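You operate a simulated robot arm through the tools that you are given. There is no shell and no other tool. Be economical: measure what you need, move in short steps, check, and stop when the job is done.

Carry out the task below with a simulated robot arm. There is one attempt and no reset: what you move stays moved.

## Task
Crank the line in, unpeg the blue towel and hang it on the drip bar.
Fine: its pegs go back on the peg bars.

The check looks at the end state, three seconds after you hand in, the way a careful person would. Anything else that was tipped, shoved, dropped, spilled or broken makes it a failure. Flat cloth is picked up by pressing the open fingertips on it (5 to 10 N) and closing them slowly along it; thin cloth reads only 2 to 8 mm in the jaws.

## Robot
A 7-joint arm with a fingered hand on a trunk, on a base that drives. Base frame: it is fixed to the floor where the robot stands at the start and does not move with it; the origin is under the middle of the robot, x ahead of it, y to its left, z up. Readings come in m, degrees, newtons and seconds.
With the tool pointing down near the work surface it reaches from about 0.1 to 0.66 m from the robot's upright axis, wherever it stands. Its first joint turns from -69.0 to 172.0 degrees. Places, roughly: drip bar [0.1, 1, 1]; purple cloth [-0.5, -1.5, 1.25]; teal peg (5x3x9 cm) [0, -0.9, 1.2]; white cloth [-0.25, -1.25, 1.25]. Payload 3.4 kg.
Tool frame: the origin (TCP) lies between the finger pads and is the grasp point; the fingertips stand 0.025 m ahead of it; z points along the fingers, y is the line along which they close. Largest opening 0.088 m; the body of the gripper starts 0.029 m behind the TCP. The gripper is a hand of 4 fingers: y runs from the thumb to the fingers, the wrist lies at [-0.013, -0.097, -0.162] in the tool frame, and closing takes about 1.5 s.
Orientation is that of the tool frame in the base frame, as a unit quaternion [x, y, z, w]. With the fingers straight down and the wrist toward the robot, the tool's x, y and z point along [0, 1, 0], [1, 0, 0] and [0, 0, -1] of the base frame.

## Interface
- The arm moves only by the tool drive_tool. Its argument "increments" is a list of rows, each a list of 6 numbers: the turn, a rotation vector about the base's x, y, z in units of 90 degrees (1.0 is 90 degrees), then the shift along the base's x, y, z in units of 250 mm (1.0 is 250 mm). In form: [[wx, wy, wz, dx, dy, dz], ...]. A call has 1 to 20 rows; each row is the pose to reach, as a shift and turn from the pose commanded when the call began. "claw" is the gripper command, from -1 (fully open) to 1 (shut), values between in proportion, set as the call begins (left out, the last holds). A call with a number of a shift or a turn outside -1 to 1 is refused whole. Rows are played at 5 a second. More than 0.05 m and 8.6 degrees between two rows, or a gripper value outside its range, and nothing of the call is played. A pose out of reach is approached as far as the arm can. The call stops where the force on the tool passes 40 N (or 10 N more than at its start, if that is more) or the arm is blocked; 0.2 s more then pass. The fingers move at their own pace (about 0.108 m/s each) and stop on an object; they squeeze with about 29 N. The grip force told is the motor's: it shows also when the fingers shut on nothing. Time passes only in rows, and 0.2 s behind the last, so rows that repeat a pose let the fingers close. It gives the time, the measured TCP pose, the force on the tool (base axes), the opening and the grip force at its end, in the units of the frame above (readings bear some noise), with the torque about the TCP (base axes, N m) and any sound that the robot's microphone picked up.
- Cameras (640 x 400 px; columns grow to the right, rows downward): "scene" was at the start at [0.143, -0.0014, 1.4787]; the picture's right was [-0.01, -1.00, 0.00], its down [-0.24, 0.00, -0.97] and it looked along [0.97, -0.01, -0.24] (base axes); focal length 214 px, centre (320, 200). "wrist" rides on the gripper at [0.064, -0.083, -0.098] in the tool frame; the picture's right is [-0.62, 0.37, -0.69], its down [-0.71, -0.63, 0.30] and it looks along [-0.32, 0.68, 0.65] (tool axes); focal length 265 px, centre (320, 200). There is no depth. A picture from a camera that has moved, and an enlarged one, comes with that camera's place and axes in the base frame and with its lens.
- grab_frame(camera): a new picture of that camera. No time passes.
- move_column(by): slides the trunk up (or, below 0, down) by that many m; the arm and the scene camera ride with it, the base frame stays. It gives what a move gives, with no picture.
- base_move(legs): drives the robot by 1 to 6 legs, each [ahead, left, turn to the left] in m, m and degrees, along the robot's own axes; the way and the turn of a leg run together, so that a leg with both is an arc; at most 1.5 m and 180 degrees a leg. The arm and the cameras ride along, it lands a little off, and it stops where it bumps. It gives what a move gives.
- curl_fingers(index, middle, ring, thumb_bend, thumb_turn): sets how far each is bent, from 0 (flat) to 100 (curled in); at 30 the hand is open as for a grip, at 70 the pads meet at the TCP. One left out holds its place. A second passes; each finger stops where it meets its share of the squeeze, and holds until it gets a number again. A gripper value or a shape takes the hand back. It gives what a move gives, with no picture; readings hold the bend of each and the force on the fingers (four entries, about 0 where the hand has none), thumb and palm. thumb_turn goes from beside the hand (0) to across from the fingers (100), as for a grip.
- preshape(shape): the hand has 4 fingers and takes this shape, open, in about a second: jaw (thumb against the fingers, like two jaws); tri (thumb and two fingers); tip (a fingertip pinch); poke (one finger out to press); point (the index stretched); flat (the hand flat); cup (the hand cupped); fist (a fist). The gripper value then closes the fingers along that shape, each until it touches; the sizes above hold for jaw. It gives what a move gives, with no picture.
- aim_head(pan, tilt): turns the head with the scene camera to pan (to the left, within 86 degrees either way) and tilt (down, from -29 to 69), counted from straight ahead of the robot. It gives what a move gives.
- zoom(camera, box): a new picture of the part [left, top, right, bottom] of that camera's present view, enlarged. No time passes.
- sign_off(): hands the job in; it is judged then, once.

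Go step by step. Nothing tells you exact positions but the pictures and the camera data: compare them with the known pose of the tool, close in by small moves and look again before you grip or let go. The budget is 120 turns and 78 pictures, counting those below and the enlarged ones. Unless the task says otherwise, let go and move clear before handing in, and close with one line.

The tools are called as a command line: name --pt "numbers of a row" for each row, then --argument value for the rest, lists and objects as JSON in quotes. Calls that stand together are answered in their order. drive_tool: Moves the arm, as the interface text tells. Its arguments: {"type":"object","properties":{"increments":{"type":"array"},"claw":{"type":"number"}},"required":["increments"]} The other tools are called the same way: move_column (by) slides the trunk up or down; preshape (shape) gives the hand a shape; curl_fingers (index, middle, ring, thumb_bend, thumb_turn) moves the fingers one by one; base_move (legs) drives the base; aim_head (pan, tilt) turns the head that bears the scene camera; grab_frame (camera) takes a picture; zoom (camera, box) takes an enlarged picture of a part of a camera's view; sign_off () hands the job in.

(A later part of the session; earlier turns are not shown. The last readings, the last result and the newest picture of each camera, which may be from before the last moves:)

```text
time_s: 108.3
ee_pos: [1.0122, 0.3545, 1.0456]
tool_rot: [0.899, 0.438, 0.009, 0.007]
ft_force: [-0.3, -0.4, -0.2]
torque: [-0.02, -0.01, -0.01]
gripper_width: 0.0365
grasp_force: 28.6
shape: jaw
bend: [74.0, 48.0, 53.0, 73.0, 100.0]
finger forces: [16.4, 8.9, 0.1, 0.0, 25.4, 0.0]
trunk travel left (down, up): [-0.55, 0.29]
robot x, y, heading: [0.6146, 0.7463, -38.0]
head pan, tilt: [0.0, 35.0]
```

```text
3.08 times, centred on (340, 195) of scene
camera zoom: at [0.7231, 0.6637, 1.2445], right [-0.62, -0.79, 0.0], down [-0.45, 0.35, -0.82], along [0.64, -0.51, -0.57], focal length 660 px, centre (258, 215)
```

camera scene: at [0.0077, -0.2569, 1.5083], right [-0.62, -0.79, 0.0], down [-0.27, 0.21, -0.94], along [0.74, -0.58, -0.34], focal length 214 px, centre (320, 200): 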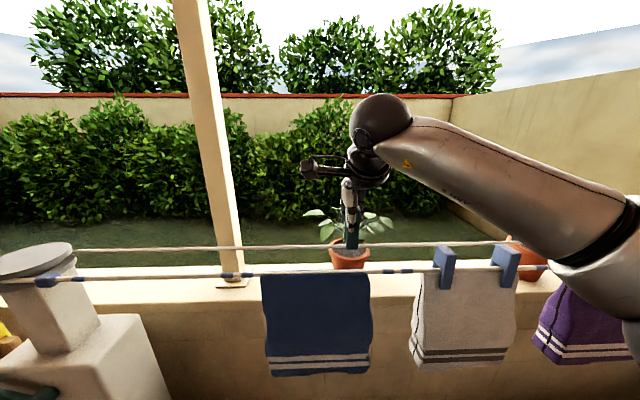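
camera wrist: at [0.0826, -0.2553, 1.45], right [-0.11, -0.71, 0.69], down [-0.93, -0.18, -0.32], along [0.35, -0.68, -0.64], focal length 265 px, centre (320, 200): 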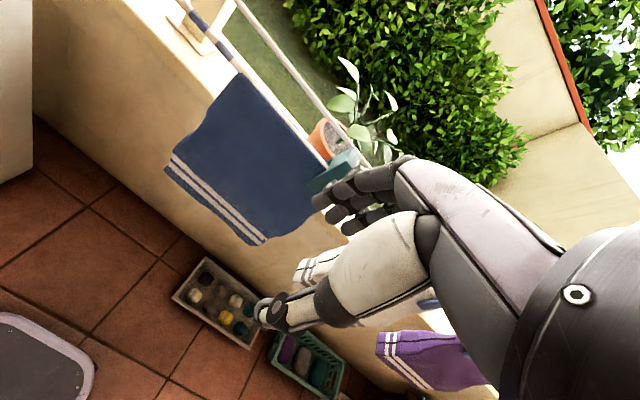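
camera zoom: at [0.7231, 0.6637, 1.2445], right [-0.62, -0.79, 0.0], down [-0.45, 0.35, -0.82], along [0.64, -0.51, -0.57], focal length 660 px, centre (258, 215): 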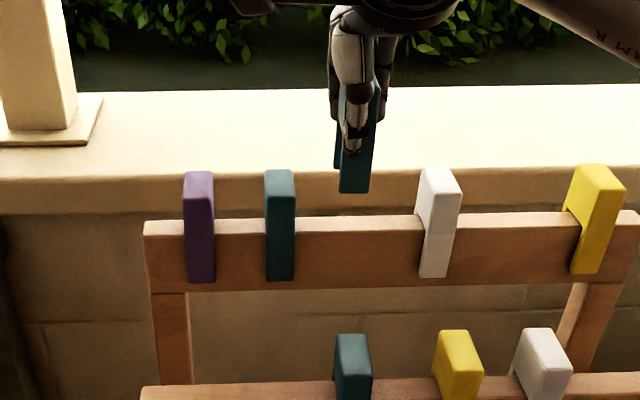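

Peg 2 is centred over the gap (bar top about z 0.945, n matches). I'll lower it slowly.

drive_tool --pt "0 0 0 0 0 -0.05" --pt "0 0 0 0 0 -0.1" --pt "0 0 0 0 0 -0.14" --pt "0 0 0 0 0 -0.18" --pt "0 0 0 0 0 -0.21" --pt "0 0 0 0 0 -0.24" --pt "0 0 0 0 0 -0.26"

zoom --camera "scene" --box '[240, 130, 440, 260]'

```text
time_s: 109.9
ee_pos: [1.0092, 0.358, 0.9926]
tool_rot: [0.899, 0.438, 0.018, 0.016]
ft_force: [-5.3, 1.3, 22.8]
torque: [-0.11, -0.11, -0.01]
gripper_width: 0.038
grasp_force: 29.0
shape: jaw
bend: [75.0, 48.0, 53.0, 73.0, 100.0]
finger forces: [18.4, 10.4, 0.1, 0.1, 30.5, 0.0]
trunk travel left (down, up): [-0.55, 0.29]
robot x, y, heading: [0.6167, 0.7478, -38.3]
head pan, tilt: [0.0, 35.0]
stopped in row 7: the force on the tool passed its limit at 41 N (the readings are from after the stop); the commanded pose is now the measured one
```

```text
3.08 times, centred on (340, 195) of scene
camera zoom: at [0.7197, 0.666, 1.245], right [-0.62, -0.79, 0.0], down [-0.45, 0.35, -0.82], along [0.65, -0.51, -0.57], focal length 660 px, centre (258, 215)
```

zoom: 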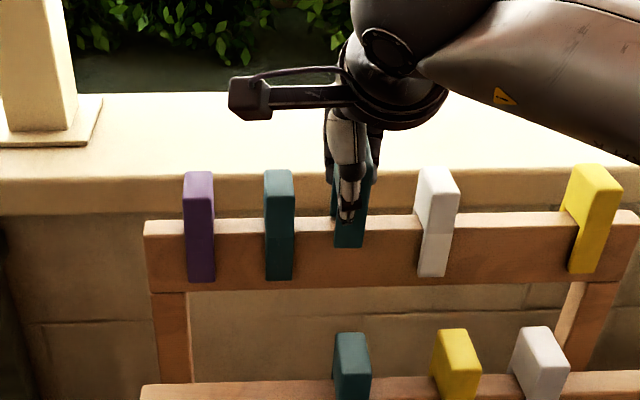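

It stopped a bit high with some force. I'll check from the wrist whether both legs straddle the bar.

zoom --camera "wrist" --box '[130, 120, 430, 340]'

```text
1.82 times, centred on (280, 230) of wrist
camera zoom: at [0.9795, 0.4605, 1.0887], right [-0.12, -0.71, 0.7], down [-0.92, -0.18, -0.34], along [0.37, -0.69, -0.63], focal length 483 px, centre (393, 146)
```

zoom: 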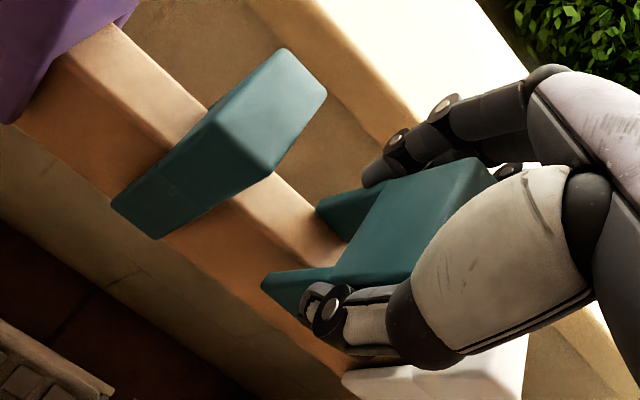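

It looks straddled, much like peg 1 before it dropped. I'll nudge a few millimetres toward and away to see that the bar resists both ways.

drive_tool --pt "0 0 0 -0.0127 0.0098 0.004" --pt "0 0 0 -0.019 0.0146 0.004"

drive_tool --pt "0 0 0 0.019 -0.0146 0" --pt "0 0 0 0.038 -0.0293 0"

```text
time_s: 110.5
ee_pos: [1.0056, 0.3609, 0.9914]
tool_rot: [0.898, 0.439, 0.015, 0.015]
ft_force: [5.1, -5.2, 28.6]
torque: [-0.67, -0.78, 0.02]
gripper_width: 0.0386
grasp_force: 29.6
shape: jaw
bend: [75.0, 45.0, 53.0, 73.0, 100.0]
finger forces: [24.1, 15.1, 0.0, 0.0, 26.2, 0.0]
trunk travel left (down, up): [-0.55, 0.29]
robot x, y, heading: [0.6168, 0.7488, -38.1]
head pan, tilt: [0.0, 35.0]
```

```text
time_s: 111.1
ee_pos: [1.0112, 0.3571, 0.9917]
tool_rot: [0.898, 0.439, 0.015, 0.014]
ft_force: [-9.6, 6.1, 29.6]
torque: [0.02, 0.06, 0.02]
gripper_width: 0.0383
grasp_force: 29.4
shape: jaw
bend: [75.0, 49.0, 53.0, 73.0, 100.0]
finger forces: [17.1, 9.2, 0.1, 0.0, 33.6, 0.0]
trunk travel left (down, up): [-0.55, 0.29]
robot x, y, heading: [0.6159, 0.7518, -38.0]
head pan, tilt: [0.0, 35.0]
```

Ambiguous because of friction. I'll lift 5 mm to unload and repeat the nudge.

drive_tool --pt "0 0 0 -0.0095 0.0073 0.02" --pt "0 0 0 -0.0095 0.0073 0.02"

drive_tool --pt "0 0 0 -0.0127 0.0098 0" --pt "0 0 0 -0.0254 0.0195 0"

drive_tool --pt "0 0 0 0.0254 -0.0195 0" --pt "0 0 0 0.0508 -0.039 0"

```text
time_s: 111.7
ee_pos: [1.0128, 0.3555, 0.9945]
tool_rot: [0.899, 0.438, 0.013, 0.012]
ft_force: [-4.3, 2.7, 15.4]
torque: [0.01, 0.05, -0.04]
gripper_width: 0.0382
grasp_force: 28.8
shape: jaw
bend: [75.0, 49.0, 53.0, 73.0, 100.0]
finger forces: [16.8, 8.5, 0.0, 0.0, 28.7, 0.1]
trunk travel left (down, up): [-0.55, 0.29]
robot x, y, heading: [0.6132, 0.7513, -38.2]
head pan, tilt: [0.0, 35.0]
```

```text
time_s: 112.3
ee_pos: [1.007, 0.3597, 0.9938]
tool_rot: [0.899, 0.439, 0.013, 0.012]
ft_force: [2.7, -2.2, 11.1]
torque: [-0.25, -0.33, -0.05]
gripper_width: 0.0379
grasp_force: 29.0
shape: jaw
bend: [75.0, 47.0, 53.0, 73.0, 100.0]
finger forces: [20.1, 11.5, 0.0, 0.0, 26.6, 0.1]
trunk travel left (down, up): [-0.55, 0.29]
robot x, y, heading: [0.6185, 0.75, -38.2]
head pan, tilt: [0.0, 35.0]
```

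```text
time_s: 112.9
ee_pos: [1.0191, 0.3499, 0.9945]
tool_rot: [0.898, 0.439, 0.012, 0.011]
ft_force: [-8.1, 6.0, -1.9]
torque: [0.31, 0.45, -0.01]
gripper_width: 0.0364
grasp_force: 29.2
shape: jaw
bend: [74.0, 49.0, 53.0, 73.0, 100.0]
finger forces: [14.2, 7.5, 0.0, 0.1, 31.2, 0.1]
trunk travel left (down, up): [-0.55, 0.29]
robot x, y, heading: [0.6146, 0.7508, -37.9]
head pan, tilt: [0.0, 35.0]
```

The vertical load vanished after moving 1 cm away from the robot: the far leg has now cleared the bar. I'll ease back slightly and lower.

drive_tool --pt "0 0 0 -0.01 0.008 -0.01" --pt "0 0 0 -0.01 0.008 -0.03" --pt "0 0 0 -0.01 0.008 -0.05" --pt "0 0 0 -0.01 0.008 -0.07"

zoom --camera "scene" --box '[240, 130, 440, 260]'

```text
time_s: 113.9
ee_pos: [1.0178, 0.3512, 0.9752]
tool_rot: [0.898, 0.439, 0.013, 0.012]
ft_force: [-3.0, 1.8, -0.6]
torque: [0.12, 0.19, 0.01]
gripper_width: 0.0363
grasp_force: 28.9
shape: jaw
bend: [74.0, 49.0, 53.0, 73.0, 100.0]
finger forces: [16.1, 8.9, 0.0, 0.0, 28.2, 0.0]
trunk travel left (down, up): [-0.55, 0.29]
robot x, y, heading: [0.6138, 0.7473, -37.9]
head pan, tilt: [0.0, 35.0]
```

```text
3.08 times, centred on (340, 195) of scene
camera zoom: at [0.7226, 0.6639, 1.2446], right [-0.62, -0.79, 0.0], down [-0.45, 0.35, -0.82], along [0.64, -0.51, -0.57], focal length 660 px, centre (258, 215)
```

zoom: 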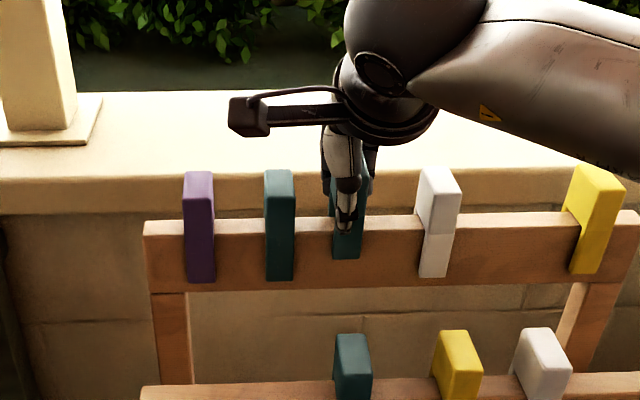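

Now it slides down freely over the bar. I'll lower a bit more until it stops, then open partly to let it settle.

drive_tool --pt "0 0 0 0 0 -0.03" --pt "0 0 0 0 0 -0.06" --pt "0 0 0 0 0 -0.075"

drive_tool --pt "0 0 0 0 0 0" --pt "0 0 0 0 0 0" --pt "0 0 0 0 0 0" --pt "0 0 0 0 0 0" --claw -0.5

drive_tool --pt "0 0 0 0 0 0.1" --pt "0 0 0 0 0 0.25" --pt "0 0 0 0 0 0.4" --pt "0 0 0 0 0 0.5" --pt "0 0 0 -0.15 0.116 0.5" --pt "0 0 0 -0.3 0.232 0.5" --pt "0 0 0 -0.45 0.348 0.5" --pt "0 0 0 -0.6 0.464 0.5" --pt "0 0 0 -0.7 0.54 0.5"

zoom --camera "scene" --box '[220, 170, 460, 300]'

```text
time_s: 114.7
ee_pos: [1.0182, 0.3508, 0.9574]
tool_rot: [0.899, 0.438, 0.013, 0.012]
ft_force: [-1.4, 1.9, 0.7]
torque: [0.11, 0.1, 0.02]
gripper_width: 0.0362
grasp_force: 29.2
shape: jaw
bend: [74.0, 49.0, 53.0, 73.0, 100.0]
finger forces: [16.6, 8.9, 0.2, 0.0, 27.6, 0.0]
trunk travel left (down, up): [-0.55, 0.29]
robot x, y, heading: [0.6113, 0.7455, -38.5]
head pan, tilt: [0.0, 35.0]
```

```text
time_s: 115.7
ee_pos: [1.0188, 0.3503, 0.9563]
tool_rot: [0.898, 0.439, 0.013, 0.011]
ft_force: [1.2, 0.5, -0.3]
torque: [0.01, -0.02, 0.02]
gripper_width: 0.0657
grasp_force: 0.2
shape: jaw
bend: [27.0, 36.0, 33.0, 54.0, 99.0]
finger forces: [0.1, 0.0, 0.0, 0.1, 0.1, 0.0]
trunk travel left (down, up): [-0.55, 0.29]
robot x, y, heading: [0.6154, 0.7477, -38.3]
head pan, tilt: [0.0, 35.0]
```

```text
time_s: 117.7
ee_pos: [0.8425, 0.4865, 1.0813]
tool_rot: [0.899, 0.439, 0.013, 0.011]
ft_force: [-0.2, 0.7, 0.2]
torque: [-0.01, -0.01, 0.02]
gripper_width: 0.0661
grasp_force: 0.0
shape: jaw
bend: [27.0, 36.0, 33.0, 54.0, 99.0]
finger forces: [0.0, 0.1, 0.1, 0.1, 0.0, 0.2]
trunk travel left (down, up): [-0.55, 0.29]
robot x, y, heading: [0.6148, 0.7479, -38.1]
head pan, tilt: [0.0, 35.0]
```

```text
2.67 times, centred on (340, 235) of scene
camera zoom: at [0.7226, 0.6638, 1.2446], right [-0.62, -0.79, 0.0], down [-0.45, 0.35, -0.82], along [0.64, -0.51, -0.57], focal length 572 px, centre (267, 107)
```

zoom: 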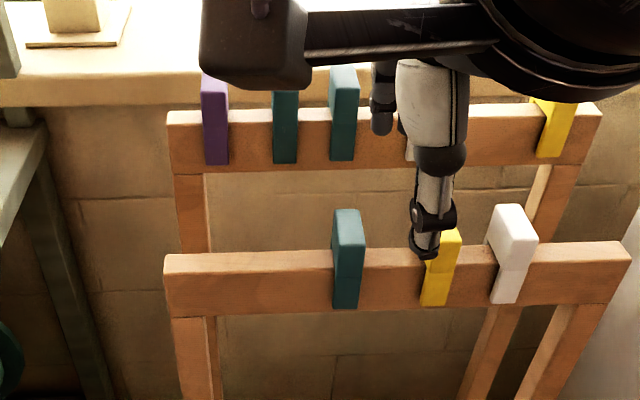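

Both pegs are seated on the bars. Next the towel: I'll return to the line, and pitch the hand forward so that it can close along the rope on the fold's crest without trapping the rope.

move_column --by 0.28

base_move --legs '[[0, -1.15, 0]]'

drive_tool --pt "0 0 0 -0.1 0.077 0" --pt "-0.054 -0.07 0 -0.2 0.154 0" --pt "-0.108 -0.14 0 -0.2 0.154 0" --pt "-0.162 -0.21 0 -0.2 0.154 0" --pt "-0.216 -0.28 0 -0.2 0.154 0" --pt "-0.27 -0.35 0 -0.2 0.154 0" --pt "-0.305 -0.395 0 -0.2 0.154 0" --pt "-0.305 -0.395 0 -0.2 0.154 0" --claw -1

```text
time_s: 120.5
ee_pos: [0.8423, 0.4844, 1.3619]
tool_rot: [0.899, 0.438, 0.012, 0.011]
ft_force: [0.8, 0.2, 0.6]
torque: [-0.02, 0.02, 0.0]
gripper_width: 0.0658
grasp_force: 0.0
shape: jaw
bend: [27.0, 36.0, 33.0, 54.0, 99.0]
finger forces: [0.1, 0.0, 0.0, 0.0, 0.0, 0.0]
trunk travel left (down, up): [-0.83, 0.01]
robot x, y, heading: [0.616, 0.7536, -38.3]
head pan, tilt: [0.0, 35.0]
```

```text
time_s: 126.4
ee_pos: [0.1324, -0.4198, 1.3618]
tool_rot: [0.899, 0.439, 0.013, 0.011]
ft_force: [-0.1, -0.6, 1.2]
torque: [-0.01, -0.01, -0.02]
gripper_width: 0.0658
grasp_force: 0.0
shape: jaw
bend: [27.0, 36.0, 33.0, 54.0, 99.0]
finger forces: [0.0, 0.0, 0.0, 0.0, 0.0, 0.0]
trunk travel left (down, up): [-0.83, 0.01]
robot x, y, heading: [-0.0944, -0.1583, -38.3]
head pan, tilt: [0.0, 35.0]
```

```text
time_s: 128.2
ee_pos: [0.089, -0.3766, 1.3816]
tool_rot: [0.824, 0.405, 0.182, 0.354]
ft_force: [0.4, 0.1, -0.7]
torque: [0.03, 0.01, 0.0]
gripper_width: 0.0879
grasp_force: 0.0
shape: jaw
bend: [30.0, 30.0, 30.0, 30.0, 98.0]
finger forces: [0.0, 0.0, 0.0, 0.0, 0.0, 0.1]
out of reach, approached as far as the arm can: row 6, 7, 8
trunk travel left (down, up): [-0.83, 0.01]
robot x, y, heading: [-0.0957, -0.1557, -38.1]
head pan, tilt: [0.0, 35.0]
```

The tilt worked. Now I'll roll the hand 90° about its pointing axis while easing forward and down.

drive_tool --pt "-0.053 0.04 0.062 0.03 -0.022 -0.03" --pt "-0.107 0.079 0.125 0.06 -0.044 -0.06" --pt "-0.16 0.119 0.187 0.09 -0.067 -0.09" --pt "-0.213 0.159 0.249 0.12 -0.09 -0.11" --pt "-0.267 0.198 0.312 0.15 -0.11 -0.13" --pt "-0.32 0.238 0.374 0.18 -0.133 -0.15" --pt "-0.374 0.277 0.437 0.2 -0.155 -0.17" --pt "-0.427 0.317 0.499 0.22 -0.17 -0.19" --pt "-0.48 0.357 0.561 0.25 -0.19 -0.21" --pt "-0.534 0.396 0.624 0.28 -0.21 -0.22" --pt "-0.587 0.436 0.686 0.3 -0.23 -0.24" --pt "-0.587 0.436 0.686 0.3 -0.23 -0.24"

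aim_head --pan 0 --tilt 25

grab_frame --camera "scene"

```text
time_s: 130.8
ee_pos: [0.1235, -0.3032, 1.2915]
tool_rot: [0.297, 0.869, -0.123, 0.377]
ft_force: [-0.2, -0.5, 0.1]
torque: [0.01, -0.03, 0.03]
gripper_width: 0.0878
grasp_force: 0.1
shape: jaw
bend: [30.0, 30.0, 30.0, 30.0, 98.0]
finger forces: [0.0, 0.0, 0.0, 0.0, 0.1, 0.0]
out of reach, approached as far as the arm can: row 1, 2, 3, 4, 5, 8, 9, 10, 11, 12
trunk travel left (down, up): [-0.83, 0.01]
robot x, y, heading: [-0.0955, -0.1575, -38.1]
head pan, tilt: [0.0, 35.0]
```

```text
time_s: 131.5
ee_pos: [0.1218, -0.3015, 1.2923]
tool_rot: [0.299, 0.868, -0.124, 0.377]
ft_force: [0.0, 0.0, -0.2]
torque: [0.06, -0.02, 0.01]
gripper_width: 0.0879
grasp_force: 0.2
shape: jaw
bend: [30.0, 30.0, 30.0, 30.0, 98.0]
finger forces: [0.0, 0.0, 0.0, 0.0, 0.1, 0.0]
trunk travel left (down, up): [-0.83, 0.01]
robot x, y, heading: [-0.095, -0.1567, -38.2]
head pan, tilt: [0.0, 25.0]
```

```text
15 pictures are left
camera scene: at [0.0152, -0.2435, 1.5403], right [-0.62, -0.79, 0.0], down [-0.33, 0.26, -0.91], along [0.71, -0.56, -0.42], focal length 214 px, centre (320, 200)
```

scene: 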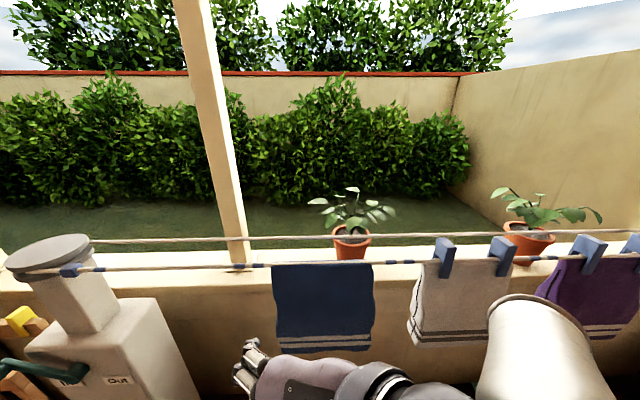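

The hand orientation is now closing along the rope. I'll test whether the arm can extend forward in this orientation.

drive_tool --pt "0 0 0 0.1 -0.077 0" --pt "0 0 0 0.2 -0.154 0" --pt "0 0 0 0.3 -0.231 0" --pt "0 0 0 0.4 -0.308 0" --pt "0 0 0 0.4 -0.308 0"

```text
time_s: 132.7
ee_pos: [0.1341, -0.2979, 1.2876]
tool_rot: [0.297, 0.868, -0.122, 0.378]
ft_force: [0.2, 0.0, -0.7]
torque: [-0.05, 0.02, -0.03]
gripper_width: 0.0878
grasp_force: 0.0
shape: jaw
bend: [30.0, 30.0, 30.0, 30.0, 98.0]
finger forces: [0.0, 0.0, 0.0, 0.1, 0.0, 0.1]
out of reach, approached as far as the arm can: row 1, 2, 3, 4, 5
trunk travel left (down, up): [-0.83, 0.01]
robot x, y, heading: [-0.0968, -0.1535, -38.0]
head pan, tilt: [0.0, 25.0]
```

This roll direction is limited by the wrist. I'll try the mirrored roll (fingers toward the right).

drive_tool --pt "0.053 -0.04 -0.062 0 0 0" --pt "0.107 -0.079 -0.125 0 0 0" --pt "0.16 -0.119 -0.187 0 0 0" --pt "0.213 -0.159 -0.249 0 0 0" --pt "0.267 -0.198 -0.312 0 0 0" --pt "0.32 -0.238 -0.374 0 0 0" --pt "0.374 -0.277 -0.437 0 0 0" --pt "0.427 -0.317 -0.499 0 0 0" --pt "0.48 -0.357 -0.561 0 0 0" --pt "0.534 -0.396 -0.624 0 0 0" --pt "0.587 -0.436 -0.686 0 0 0"

drive_tool --pt "0.053 -0.04 -0.062 0.03 -0.023 0" --pt "0.107 -0.079 -0.125 0.06 -0.046 0" --pt "0.16 -0.119 -0.187 0.09 -0.07 0" --pt "0.213 -0.159 -0.249 0.12 -0.093 0" --pt "0.267 -0.198 -0.312 0.15 -0.116 0" --pt "0.32 -0.238 -0.374 0.18 -0.139 0" --pt "0.374 -0.277 -0.437 0.21 -0.162 0" --pt "0.427 -0.317 -0.499 0.24 -0.185 0" --pt "0.48 -0.357 -0.561 0.27 -0.208 0" --pt "0.534 -0.396 -0.624 0.3 -0.23 0" --pt "0.587 -0.436 -0.686 0.32 -0.25 0"

grab_frame --camera "scene"

```text
time_s: 135.1
ee_pos: [0.1558, -0.2967, 1.3035]
tool_rot: [0.842, 0.38, 0.18, 0.337]
ft_force: [0.4, -0.4, 0.1]
torque: [0.01, 0.01, 0.0]
gripper_width: 0.0876
grasp_force: 0.0
shape: jaw
bend: [30.0, 30.0, 30.0, 30.0, 98.0]
finger forces: [0.0, 0.0, 0.0, 0.0, 0.0, 0.0]
out of reach, approached as far as the arm can: row 1, 2, 3, 4, 5, 6, 7, 8, 9, 10, 11
trunk travel left (down, up): [-0.83, 0.01]
robot x, y, heading: [-0.0981, -0.1569, -38.0]
head pan, tilt: [0.0, 25.0]
```

```text
time_s: 137.5
ee_pos: [0.229, -0.3516, 1.2975]
tool_rot: [0.868, -0.299, 0.379, 0.119]
ft_force: [-0.2, 0.6, -0.3]
torque: [-0.03, 0.01, 0.01]
gripper_width: 0.0879
grasp_force: 0.1
shape: jaw
bend: [30.0, 30.0, 30.0, 30.0, 98.0]
finger forces: [0.0, 0.0, 0.0, 0.1, 0.1, 0.1]
trunk travel left (down, up): [-0.83, 0.01]
robot x, y, heading: [-0.0953, -0.1557, -38.0]
head pan, tilt: [0.0, 25.0]
```

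```text
14 pictures are left
camera scene: at [0.0159, -0.2439, 1.5402], right [-0.62, -0.79, 0.0], down [-0.33, 0.26, -0.91], along [0.71, -0.56, -0.42], focal length 214 px, centre (320, 200)
```

scene: 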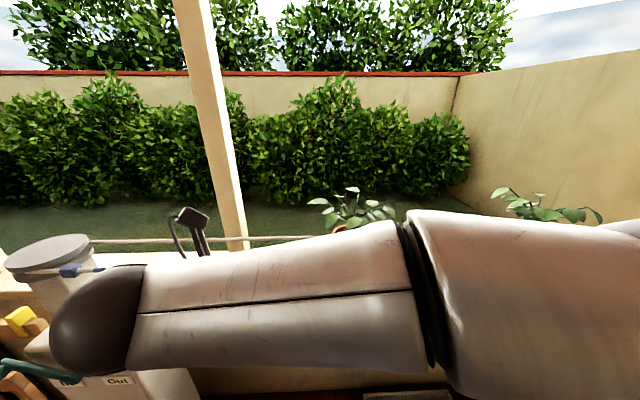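

The mirrored roll is reachable, with the wrist high above the line. I'll move the fingertips near the crest at the towel's middle and look.

drive_tool --pt "0 0 0 -0.04 -0.06 0" --pt "0 0 0 -0.12 -0.16 0" --pt "0 0 0 -0.05 -0.22 -0.06" --pt "0 0 0 0.05 -0.3 -0.12" --pt "0 0 0 0.14 -0.368 -0.166" --pt "0 0 0 0.14 -0.368 -0.166" --claw -0.3

grab_frame --camera "wrist"

```text
time_s: 138.9
ee_pos: [0.2656, -0.443, 1.2579]
tool_rot: [0.868, -0.297, 0.38, 0.12]
ft_force: [-1.2, -0.4, 0.3]
torque: [-0.01, 0.01, 0.02]
gripper_width: 0.0576
grasp_force: 0.0
shape: jaw
bend: [28.0, 39.0, 35.0, 61.0, 100.0]
finger forces: [0.0, 0.0, 0.0, 0.0, 0.1, 0.0]
trunk travel left (down, up): [-0.83, 0.01]
robot x, y, heading: [-0.0983, -0.1548, -38.0]
head pan, tilt: [0.0, 25.0]
```

```text
13 pictures are left
camera wrist: at [0.2929, -0.3638, 1.3726], right [-0.96, 0.27, 0.02], down [0.18, 0.67, -0.72], along [-0.21, -0.69, -0.7], focal length 265 px, centre (320, 200)
```

wrist: 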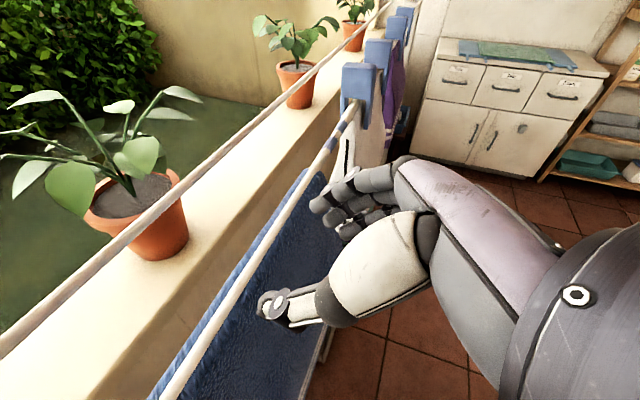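

I can see the crest: the rope shows through on top, so I'll pinch the near flap just beneath the rope. Going down first, then pressing forward in small steps.

drive_tool --pt "0 0 0 0 0 -0.07" --pt "0 0 0 0 0 -0.14" --pt "0 0 0 0.02 -0.016 -0.14" --pt "0 0 0 0.035 -0.027 -0.14"

drive_tool --pt "0 0 0 0.0095 -0.0073 0" --pt "0 0 0 0.019 -0.0146 0" --pt "0 0 0 0.0285 -0.022 0"

zoom --camera "wrist" --box '[160, 140, 440, 380]'

```text
time_s: 139.9
ee_pos: [0.2731, -0.4499, 1.2221]
tool_rot: [0.868, -0.298, 0.378, 0.12]
ft_force: [0.0, 0.6, -0.1]
torque: [-0.04, 0.01, 0.03]
gripper_width: 0.0575
grasp_force: 0.0
shape: jaw
bend: [28.0, 39.0, 35.0, 61.0, 100.0]
finger forces: [0.1, 0.0, 0.0, 0.1, 0.0, 0.1]
trunk travel left (down, up): [-0.83, 0.01]
robot x, y, heading: [-0.0914, -0.1574, -38.0]
head pan, tilt: [0.0, 25.0]
```

```text
time_s: 140.7
ee_pos: [0.2797, -0.4533, 1.222]
tool_rot: [0.868, -0.297, 0.379, 0.12]
ft_force: [-4.3, 3.3, 1.4]
torque: [0.02, 0.08, -0.23]
gripper_width: 0.0576
grasp_force: 0.0
shape: jaw
bend: [28.0, 39.0, 35.0, 61.0, 100.0]
finger forces: [5.3, 0.1, 0.0, 0.0, 0.1, 0.0]
trunk travel left (down, up): [-0.83, 0.01]
robot x, y, heading: [-0.0922, -0.1588, -38.2]
head pan, tilt: [0.0, 25.0]
```

```text
1.67 times, centred on (300, 260) of wrist
camera zoom: at [0.307, -0.3729, 1.3378], right [-0.96, 0.27, 0.01], down [0.18, 0.67, -0.72], along [-0.21, -0.69, -0.7], focal length 442 px, centre (353, 100)
```

zoom: 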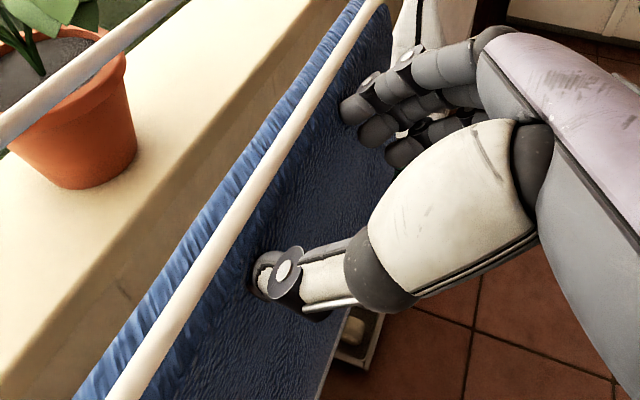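

Contact at about 5 N on the flap below the rope. Now closing slowly in steps.

drive_tool --pt "0 0 0 0.004 -0.003 0" --pt "0 0 0 0.004 -0.003 0" --claw 0

drive_tool --pt "0 0 0 0.004 -0.003 0" --pt "0 0 0 0.004 -0.003 0" --claw 0.3

drive_tool --pt "0 0 0 0 0 0" --pt "0 0 0 0 0 0" --claw 0.6

drive_tool --pt "0 0 0 0 0 0" --pt "0 0 0 0 0 0" --pt "0 0 0 0 0 0" --pt "0 0 0 0 0 0" --pt "0 0 0 0 0 0" --claw 1

zoom --camera "wrist" --box '[160, 140, 440, 380]'

```text
time_s: 141.3
ee_pos: [0.2781, -0.4561, 1.2216]
tool_rot: [0.868, -0.298, 0.378, 0.121]
ft_force: [-6.7, 2.6, -1.8]
torque: [0.05, 0.08, -0.23]
gripper_width: 0.0464
grasp_force: 0.0
shape: jaw
bend: [29.0, 44.0, 41.0, 69.0, 100.0]
finger forces: [6.3, 0.1, 0.0, 0.1, 0.0, 0.1]
trunk travel left (down, up): [-0.83, 0.01]
robot x, y, heading: [-0.0927, -0.1573, -38.1]
head pan, tilt: [0.0, 25.0]
```

```text
time_s: 141.9
ee_pos: [0.2805, -0.4547, 1.2219]
tool_rot: [0.868, -0.297, 0.379, 0.121]
ft_force: [-8.0, 3.1, -2.0]
torque: [0.1, 0.12, -0.3]
gripper_width: 0.0
grasp_force: 8.7
shape: jaw
bend: [74.0, 70.0, 68.0, 41.0, 100.0]
finger forces: [8.8, 0.0, 0.0, 0.0, 0.0, 0.0]
trunk travel left (down, up): [-0.83, 0.01]
robot x, y, heading: [-0.0942, -0.1504, -38.0]
head pan, tilt: [0.0, 25.0]
```

```text
time_s: 142.5
ee_pos: [0.2779, -0.4561, 1.2228]
tool_rot: [0.867, -0.299, 0.38, 0.119]
ft_force: [-8.8, 3.6, -2.6]
torque: [0.1, 0.17, -0.32]
gripper_width: 0.0187
grasp_force: 0.0
shape: jaw
bend: [44.0, 59.0, 57.0, 74.0, 100.0]
finger forces: [9.3, 0.0, 0.0, 0.0, 0.1, 0.1]
trunk travel left (down, up): [-0.83, 0.01]
robot x, y, heading: [-0.095, -0.1525, -38.2]
head pan, tilt: [0.0, 25.0]
```

```text
time_s: 143.7
ee_pos: [0.2792, -0.4551, 1.2228]
tool_rot: [0.868, -0.297, 0.38, 0.12]
ft_force: [-7.7, 5.3, -3.4]
torque: [0.2, 0.13, -0.22]
gripper_width: 0.0
grasp_force: 29.3
shape: jaw
bend: [75.0, 70.0, 70.0, 45.0, 100.0]
finger forces: [0.1, 0.0, 0.1, 0.0, 0.0, 0.1]
trunk travel left (down, up): [-0.83, 0.01]
robot x, y, heading: [-0.0962, -0.1551, -38.2]
head pan, tilt: [0.0, 25.0]
```

```text
1.67 times, centred on (300, 260) of wrist
camera zoom: at [0.3074, -0.3745, 1.3385], right [-0.96, 0.27, 0.01], down [0.18, 0.67, -0.72], along [-0.2, -0.69, -0.7], focal length 442 px, centre (353, 100)
```

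zoom: 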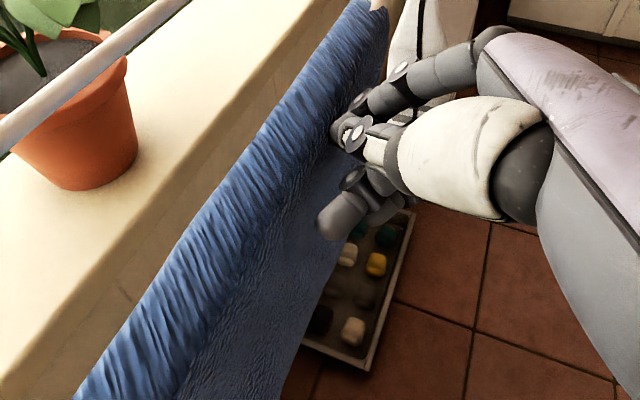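

The jaws shut on nothing, but the cloth shifted so that the crest now covers the rope. I'll back off, open, and press onto the crest itself from above.

drive_tool --pt "0 0 0 -0.05 0.039 0" --pt "0 0 0 -0.08 0.06 0.02" --pt "0 0 0 -0.08 0.06 0.1" --pt "0 0 0 -0.08 0.06 0.16" --pt "0 0 0 -0.08 0.06 0.16"

drive_tool --pt "0 0 0 0 0 0" --pt "0 0 0 0 0 0" --pt "0 0 0 0.05 -0.039 0" --pt "0 0 0 0.104 -0.08 0" --pt "0 0 0 0.104 -0.08 -0.04" --claw -0.3

zoom --camera "wrist" --box '[160, 140, 440, 380]'

```text
time_s: 144.9
ee_pos: [0.2618, -0.4435, 1.2619]
tool_rot: [0.869, -0.297, 0.379, 0.119]
ft_force: [0.6, -0.5, -0.9]
torque: [0.02, 0.01, 0.02]
gripper_width: 0.0
grasp_force: 29.0
shape: jaw
bend: [75.0, 70.0, 70.0, 45.0, 100.0]
finger forces: [0.0, 0.0, 0.0, 0.1, 0.1, 0.0]
trunk travel left (down, up): [-0.83, 0.01]
robot x, y, heading: [-0.0963, -0.1551, -38.2]
head pan, tilt: [0.0, 25.0]
```

```text
time_s: 146.1
ee_pos: [0.2898, -0.4621, 1.2515]
tool_rot: [0.868, -0.297, 0.379, 0.12]
ft_force: [-0.2, 0.4, 0.0]
torque: [0.0, 0.0, 0.01]
gripper_width: 0.0571
grasp_force: 0.1
shape: jaw
bend: [28.0, 39.0, 36.0, 61.0, 100.0]
finger forces: [0.0, 0.0, 0.0, 0.1, 0.0, 0.0]
trunk travel left (down, up): [-0.83, 0.01]
robot x, y, heading: [-0.0944, -0.1534, -38.1]
head pan, tilt: [0.0, 25.0]
```

```text
1.67 times, centred on (300, 260) of wrist
camera zoom: at [0.3171, -0.3814, 1.3675], right [-0.96, 0.27, 0.02], down [0.18, 0.67, -0.72], along [-0.21, -0.69, -0.7], focal length 442 px, centre (353, 100)
```

zoom: 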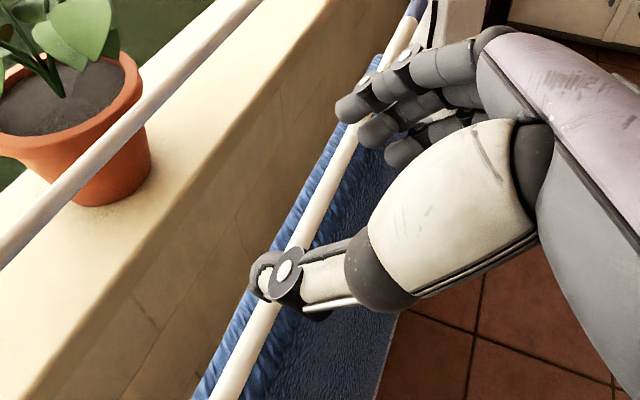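

The thumb is right over the rope crest now. I'll press down in small steps until I feel 5–10 N, then close slowly.

drive_tool --pt "0 0 0 -0.016 0.012 -0.03" --pt "0 0 0 -0.016 0.012 -0.05" --pt "0 0 0 -0.016 0.012 -0.06"

drive_tool --pt "0 0 0 0 0 -0.01" --pt "0 0 0 0 0 -0.016"

```text
time_s: 146.9
ee_pos: [0.2807, -0.4588, 1.2388]
tool_rot: [0.868, -0.298, 0.379, 0.12]
ft_force: [-2.1, 1.2, 4.6]
torque: [0.1, -0.15, 0.08]
gripper_width: 0.0568
grasp_force: 0.0
shape: jaw
bend: [28.0, 39.0, 36.0, 62.0, 99.0]
finger forces: [0.0, 0.1, 0.0, 0.0, 5.2, 0.0]
trunk travel left (down, up): [-0.83, 0.01]
robot x, y, heading: [-0.0952, -0.1525, -37.7]
head pan, tilt: [0.0, 25.0]
```

```text
time_s: 147.5
ee_pos: [0.2814, -0.4568, 1.2358]
tool_rot: [0.867, -0.297, 0.382, 0.12]
ft_force: [-4.8, 2.7, 8.9]
torque: [0.23, -0.3, 0.2]
gripper_width: 0.0568
grasp_force: 0.1
shape: jaw
bend: [28.0, 39.0, 36.0, 62.0, 97.0]
finger forces: [0.0, 0.0, 0.1, 0.0, 10.9, 0.1]
trunk travel left (down, up): [-0.83, 0.01]
robot x, y, heading: [-0.093, -0.1558, -38.1]
head pan, tilt: [0.0, 25.0]
```

The thumb presses at about 10 N. Closing slowly.

drive_tool --pt "0 0 0 0 0 0.004" --pt "0 0 0 0 0 0.004" --claw 0.1

drive_tool --pt "0 0 0 0 0 0" --pt "0 0 0 0 0 0" --claw 0.4

drive_tool --pt "0 0 0 0 0 0" --pt "0 0 0 0 0 0" --claw 0.7

drive_tool --pt "0 0 0 0 0 0" --pt "0 0 0 0 0 0" --pt "0 0 0 0 0 0" --pt "0 0 0 0 0 0" --claw 1

zoom --camera "wrist" --box '[160, 140, 440, 380]'

```text
time_s: 148.1
ee_pos: [0.2824, -0.4587, 1.2348]
tool_rot: [0.869, -0.298, 0.376, 0.121]
ft_force: [-8.1, 5.3, 6.0]
torque: [-0.06, 0.05, -0.09]
gripper_width: 0.0115
grasp_force: 24.9
shape: jaw
bend: [76.0, 70.0, 70.0, 85.0, 100.0]
finger forces: [17.8, 0.0, 0.1, 0.1, 0.0, 0.1]
trunk travel left (down, up): [-0.83, 0.01]
robot x, y, heading: [-0.0964, -0.1553, -38.1]
head pan, tilt: [0.0, 25.0]
```

```text
time_s: 148.7
ee_pos: [0.2812, -0.4578, 1.2366]
tool_rot: [0.867, -0.298, 0.38, 0.12]
ft_force: [-5.6, 3.0, 7.7]
torque: [0.04, -0.03, 0.03]
gripper_width: 0.0254
grasp_force: 0.2
shape: jaw
bend: [74.0, 54.0, 51.0, 77.0, 100.0]
finger forces: [2.8, 0.1, 0.0, 0.1, 6.7, 0.0]
trunk travel left (down, up): [-0.83, 0.01]
robot x, y, heading: [-0.0958, -0.1548, -37.9]
head pan, tilt: [0.0, 25.0]
```

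```text
time_s: 149.3
ee_pos: [0.2822, -0.4577, 1.2335]
tool_rot: [0.868, -0.297, 0.379, 0.12]
ft_force: [-4.1, 1.9, 3.7]
torque: [0.05, 0.05, -0.04]
gripper_width: 0.006
grasp_force: 29.1
shape: jaw
bend: [74.0, 70.0, 70.0, 83.0, 100.0]
finger forces: [0.0, 0.0, 0.0, 0.0, 0.0, 0.0]
trunk travel left (down, up): [-0.83, 0.01]
robot x, y, heading: [-0.0977, -0.1571, -38.0]
head pan, tilt: [0.0, 25.0]
```

```text
time_s: 150.3
ee_pos: [0.2839, -0.4568, 1.235]
tool_rot: [0.868, -0.297, 0.38, 0.12]
ft_force: [-3.1, 3.4, 2.7]
torque: [0.0, 0.04, -0.03]
gripper_width: 0.0057
grasp_force: 29.1
shape: jaw
bend: [74.0, 70.0, 70.0, 83.0, 100.0]
finger forces: [0.1, 0.1, 0.1, 0.0, 0.1, 0.1]
trunk travel left (down, up): [-0.83, 0.01]
robot x, y, heading: [-0.092, -0.1576, -37.9]
head pan, tilt: [0.0, 25.0]
```

```text
1.67 times, centred on (300, 260) of wrist
camera zoom: at [0.3101, -0.3771, 1.3507], right [-0.96, 0.27, 0.01], down [0.18, 0.67, -0.72], along [-0.21, -0.69, -0.7], focal length 442 px, centre (353, 100)
```

zoom: 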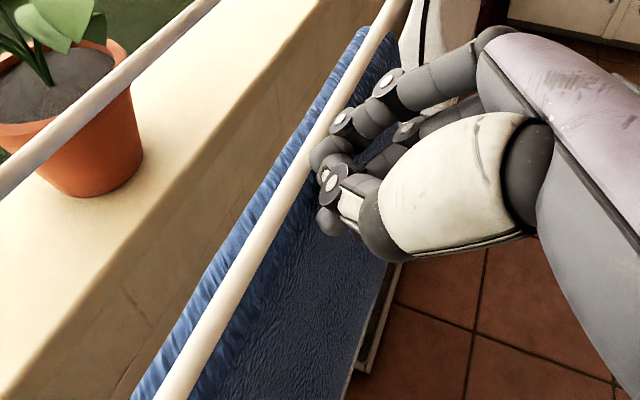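

The jaws read 5.7 mm, so cloth is probably pinched. I'll lift a few centimetres and look.

drive_tool --pt "0 0 0 0 0 0.04" --pt "0 0 0 0 0 0.08" --pt "0 0 0 0 0 0.12" --pt "0 0 0 0 0 0.16" --pt "0 0 0 0 0 0.16"

grab_frame --camera "wrist"

```text
time_s: 151.5
ee_pos: [0.2855, -0.459, 1.2737]
tool_rot: [0.868, -0.297, 0.379, 0.12]
ft_force: [-0.2, 0.0, 0.0]
torque: [-0.02, -0.01, 0.0]
gripper_width: 0.0055
grasp_force: 28.8
shape: jaw
bend: [74.0, 70.0, 70.0, 83.0, 100.0]
finger forces: [0.0, 0.0, 0.0, 0.1, 0.0, 0.0]
trunk travel left (down, up): [-0.83, 0.01]
robot x, y, heading: [-0.0925, -0.1584, -38.3]
head pan, tilt: [0.0, 25.0]
```

```text
8 pictures are left
camera wrist: at [0.313, -0.3788, 1.3893], right [-0.96, 0.27, 0.02], down [0.18, 0.67, -0.72], along [-0.21, -0.69, -0.7], focal length 265 px, centre (320, 200)
```

wrist: 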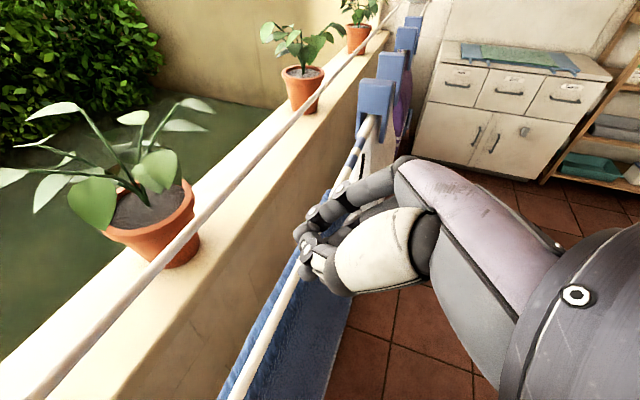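

Nothing was caught. I noticed each intermediate claw value reopened the hand, so this time I'll preset a 3 cm gap, press the near flap against the rope, then shut in one command.

drive_tool --pt "0 0 0 -0.06 0.046 0" --pt "0 0 0 -0.11 0.085 0" --pt "0 0 0 -0.11 0.085 -0.1" --pt "0 0 0 -0.11 0.085 -0.19" --pt "0 0 0 -0.11 0.085 -0.19" --claw 0.3

drive_tool --pt "0 0 0 0.03 -0.023 0" --pt "0 0 0 0.06 -0.046 0" --pt "0 0 0 0.08 -0.062 0"

drive_tool --pt "0 0 0 0.008 -0.006 0" --pt "0 0 0 0.016 -0.012 0"

```text
time_s: 152.7
ee_pos: [0.2577, -0.4356, 1.2269]
tool_rot: [0.868, -0.298, 0.379, 0.12]
ft_force: [-0.7, 0.0, 0.1]
torque: [0.0, -0.03, 0.01]
gripper_width: 0.031
grasp_force: 0.0
shape: jaw
bend: [74.0, 51.0, 48.0, 73.0, 100.0]
finger forces: [0.0, 0.1, 0.0, 0.0, 0.0, 0.0]
trunk travel left (down, up): [-0.83, 0.01]
robot x, y, heading: [-0.0988, -0.1572, -37.9]
head pan, tilt: [0.0, 25.0]
```

```text
time_s: 153.5
ee_pos: [0.2765, -0.4516, 1.2259]
tool_rot: [0.868, -0.298, 0.379, 0.119]
ft_force: [-1.0, 0.5, -0.1]
torque: [0.05, 0.03, -0.02]
gripper_width: 0.0308
grasp_force: 0.0
shape: jaw
bend: [74.0, 51.0, 48.0, 73.0, 100.0]
finger forces: [1.2, 0.1, 0.0, 0.0, 0.1, 0.1]
trunk travel left (down, up): [-0.83, 0.01]
robot x, y, heading: [-0.0929, -0.1607, -38.0]
head pan, tilt: [0.0, 25.0]
```

```text
time_s: 154.1
ee_pos: [0.2773, -0.4538, 1.2284]
tool_rot: [0.868, -0.297, 0.379, 0.121]
ft_force: [-7.9, 5.3, 1.2]
torque: [0.0, 0.13, -0.19]
gripper_width: 0.0308
grasp_force: 0.1
shape: jaw
bend: [74.0, 51.0, 48.0, 73.0, 100.0]
finger forces: [9.8, 0.0, 0.0, 0.0, 0.1, 0.1]
trunk travel left (down, up): [-0.83, 0.01]
robot x, y, heading: [-0.0987, -0.1612, -38.0]
head pan, tilt: [0.0, 25.0]
```

Pressing at 9.8 N on the flap against the rope. Shutting the jaws now in one go, then a small lift.

drive_tool --pt "0 0 0 0 0 0" --pt "0 0 0 0 0 0" --pt "0 0 0 0 0 0" --pt "0 0 0 0 0 0" --pt "0 0 0 0 0 0" --claw 1

drive_tool --pt "0 0 0 -0.02 0.015 0.01" --pt "0 0 0 -0.04 0.03 0.03" --pt "0 0 0 -0.06 0.046 0.07" --pt "0 0 0 -0.08 0.062 0.12" --pt "0 0 0 -0.08 0.062 0.12"

grab_frame --camera "wrist"

```text
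time_s: 155.3
ee_pos: [0.2768, -0.4551, 1.2288]
tool_rot: [0.868, -0.298, 0.38, 0.12]
ft_force: [-9.9, 4.6, 0.6]
torque: [0.01, 0.12, -0.28]
gripper_width: 0.0
grasp_force: 29.2
shape: jaw
bend: [75.0, 70.0, 70.0, 43.0, 100.0]
finger forces: [22.9, 0.1, 0.1, 0.1, 0.0, 0.1]
trunk travel left (down, up): [-0.83, 0.01]
robot x, y, heading: [-0.0972, -0.1547, -38.3]
head pan, tilt: [0.0, 25.0]
```

```text
time_s: 156.5
ee_pos: [0.2611, -0.4411, 1.2573]
tool_rot: [0.868, -0.298, 0.379, 0.12]
ft_force: [0.4, -0.1, -0.8]
torque: [-0.01, 0.02, -0.01]
gripper_width: 0.0002
grasp_force: 29.0
shape: jaw
bend: [75.0, 70.0, 70.0, 43.0, 100.0]
finger forces: [0.1, 0.0, 0.0, 0.1, 0.0, 0.0]
trunk travel left (down, up): [-0.83, 0.01]
robot x, y, heading: [-0.0968, -0.1588, -38.0]
head pan, tilt: [0.0, 25.0]
```

```text
7 pictures are left
camera wrist: at [0.288, -0.3602, 1.3718], right [-0.96, 0.27, 0.02], down [0.18, 0.67, -0.72], along [-0.21, -0.69, -0.7], focal length 265 px, centre (320, 200)
```

wrist: 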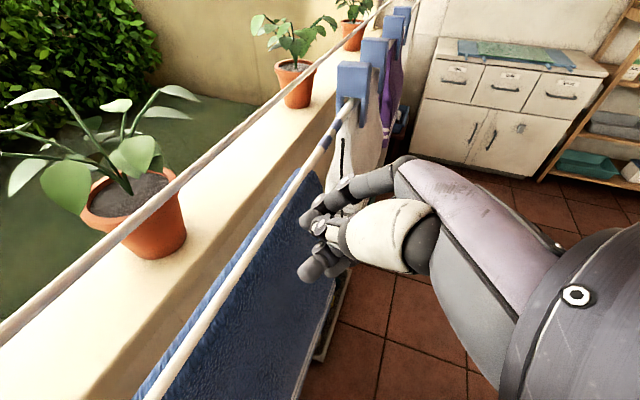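

The fingertips keep slipping past each other on the rope. I'll return to the upright hand with the wrist toward the robot and pinch the fold across the crest with all fingers instead.

drive_tool --pt "0 0 0 -0.12 0.093 0.04" --pt "0 0 0 -0.25 0.193 0.08" --pt "0 0 0 -0.38 0.29 0.12" --pt "0 0 0 -0.44 0.34 0.14" --claw -1

drive_tool --pt "-0.053 0.04 0.062 0 0 0" --pt "-0.107 0.079 0.125 0 0 0" --pt "-0.16 0.119 0.187 0 0 0" --pt "-0.213 0.159 0.249 0 0 0" --pt "-0.267 0.198 0.312 0 0 0" --pt "-0.32 0.238 0.374 0 0 0" --pt "-0.374 0.277 0.437 0 0 0" --pt "-0.427 0.317 0.499 0 0 0" --pt "-0.48 0.357 0.561 0 0 0" --pt "-0.534 0.396 0.624 0 0 0" --pt "-0.587 0.436 0.686 0 0 0"

drive_tool --pt "0.054 0.07 0 0 0 0" --pt "0.108 0.14 0 0 0 0" --pt "0.162 0.21 0 0 0 0" --pt "0.216 0.28 0 0 0 0" --pt "0.27 0.35 0 0 0 0" --pt "0.311 0.403 0 0 0 0" --pt "0.311 0.403 0 0 0 0"

```text
time_s: 157.5
ee_pos: [0.1511, -0.3553, 1.2908]
tool_rot: [0.868, -0.298, 0.379, 0.12]
ft_force: [-0.8, 0.5, -1.1]
torque: [0.01, 0.0, 0.0]
gripper_width: 0.0877
grasp_force: 0.1
shape: jaw
bend: [30.0, 30.0, 30.0, 30.0, 98.0]
finger forces: [0.0, 0.0, 0.0, 0.1, 0.1, 0.0]
trunk travel left (down, up): [-0.83, 0.01]
robot x, y, heading: [-0.0996, -0.1542, -38.1]
head pan, tilt: [0.0, 25.0]
```

```text
time_s: 159.9
ee_pos: [0.1742, -0.3425, 1.3152]
tool_rot: [0.824, 0.405, 0.18, 0.353]
ft_force: [-0.1, 0.3, 0.5]
torque: [0.01, 0.01, 0.0]
gripper_width: 0.0877
grasp_force: 0.0
shape: jaw
bend: [30.0, 30.0, 30.0, 30.0, 98.0]
finger forces: [0.0, 0.1, 0.1, 0.0, 0.1, 0.0]
out of reach, approached as far as the arm can: row 9, 10, 11
trunk travel left (down, up): [-0.83, 0.01]
robot x, y, heading: [-0.0957, -0.1556, -38.0]
head pan, tilt: [0.0, 25.0]
```

```text
time_s: 161.5
ee_pos: [0.1727, -0.3419, 1.3141]
tool_rot: [0.899, 0.438, 0.009, 0.004]
ft_force: [0.2, 0.1, 0.2]
torque: [-0.06, 0.02, 0.01]
gripper_width: 0.0874
grasp_force: 0.2
shape: jaw
bend: [30.0, 30.0, 30.0, 30.0, 98.0]
finger forces: [0.0, 0.1, 0.0, 0.0, 0.0, 0.1]
trunk travel left (down, up): [-0.83, 0.01]
robot x, y, heading: [-0.092, -0.1569, -38.0]
head pan, tilt: [0.0, 25.0]
```

Upright again. Moving over the towel's crest, going down so the fingertips reach rope level, and closing.

drive_tool --pt "0 0 0 0.138 -0.119 0" --pt "0 0 0 0.276 -0.238 0" --pt "0 0 0 0.414 -0.356 0" --pt "0 0 0 0.551 -0.475 0" --pt "0 0 0 0.551 -0.475 -0.15" --pt "0 0 0 0.551 -0.475 -0.25" --pt "0 0 0 0.551 -0.475 -0.308" --pt "0 0 0 0.551 -0.475 -0.308"

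drive_tool --pt "0 0 0 0 0 0" --pt "0 0 0 0 0 0" --pt "0 0 0 0 0 0" --pt "0 0 0 0 0 0" --pt "0 0 0 0 0 0" --pt "0 0 0 0 0 0" --pt "0 0 0 0 0 0" --claw 1

```text
time_s: 163.3
ee_pos: [0.3106, -0.4626, 1.2369]
tool_rot: [0.899, 0.439, 0.01, 0.004]
ft_force: [-0.1, 0.1, 0.6]
torque: [0.03, 0.01, 0.05]
gripper_width: 0.0877
grasp_force: 0.0
shape: jaw
bend: [30.0, 30.0, 30.0, 30.0, 98.0]
finger forces: [0.0, 0.0, 0.0, 0.0, 0.0, 0.1]
trunk travel left (down, up): [-0.83, 0.01]
robot x, y, heading: [-0.0999, -0.1534, -38.2]
head pan, tilt: [0.0, 25.0]
```

```text
time_s: 164.9
ee_pos: [0.3106, -0.4634, 1.2365]
tool_rot: [0.899, 0.438, 0.01, 0.005]
ft_force: [0.8, -0.2, 5.9]
torque: [-0.01, -0.02, 0.12]
gripper_width: 0.0156
grasp_force: 29.0
shape: jaw
bend: [73.0, 60.0, 59.0, 75.0, 100.0]
finger forces: [15.1, 7.6, 3.5, 0.1, 25.7, 0.0]
trunk travel left (down, up): [-0.83, 0.01]
robot x, y, heading: [-0.0943, -0.1536, -38.2]
head pan, tilt: [0.0, 25.0]
```

Closed on rope plus cloth at 15.6 mm with all fingers loaded. Lifting slowly and watching the width.

drive_tool --pt "0 0 0 0 0 0.01" --pt "0 0 0 0 0 0.02" --pt "0 0 0 0 0 0.03" --pt "0 0 0 0 0 0.04"

drive_tool --pt "0 0 0 0 0 0.01" --pt "0 0 0 0 0 0.02" --pt "0 0 0 0 0 0.04" --pt "0 0 0 0 0 0.06"

```text
time_s: 165.9
ee_pos: [0.3119, -0.461, 1.2473]
tool_rot: [0.899, 0.439, 0.009, 0.004]
ft_force: [-1.0, 0.3, -1.6]
torque: [-0.04, 0.05, 0.09]
gripper_width: 0.0151
grasp_force: 29.3
shape: jaw
bend: [73.0, 60.0, 59.0, 75.0, 100.0]
finger forces: [12.5, 6.7, 4.2, 0.1, 23.8, 0.0]
trunk travel left (down, up): [-0.83, 0.01]
robot x, y, heading: [-0.0955, -0.1541, -38.1]
head pan, tilt: [0.0, 25.0]
```

```text
time_s: 166.9
ee_pos: [0.3127, -0.4621, 1.26]
tool_rot: [0.899, 0.438, 0.009, 0.005]
ft_force: [-0.2, 0.4, -1.3]
torque: [0.04, 0.0, 0.04]
gripper_width: 0.0152
grasp_force: 29.6
shape: jaw
bend: [73.0, 60.0, 60.0, 75.0, 100.0]
finger forces: [14.1, 6.2, 2.9, 0.0, 24.1, 0.1]
trunk travel left (down, up): [-0.83, 0.01]
robot x, y, heading: [-0.0952, -0.154, -38.1]
head pan, tilt: [0.0, 25.0]
```

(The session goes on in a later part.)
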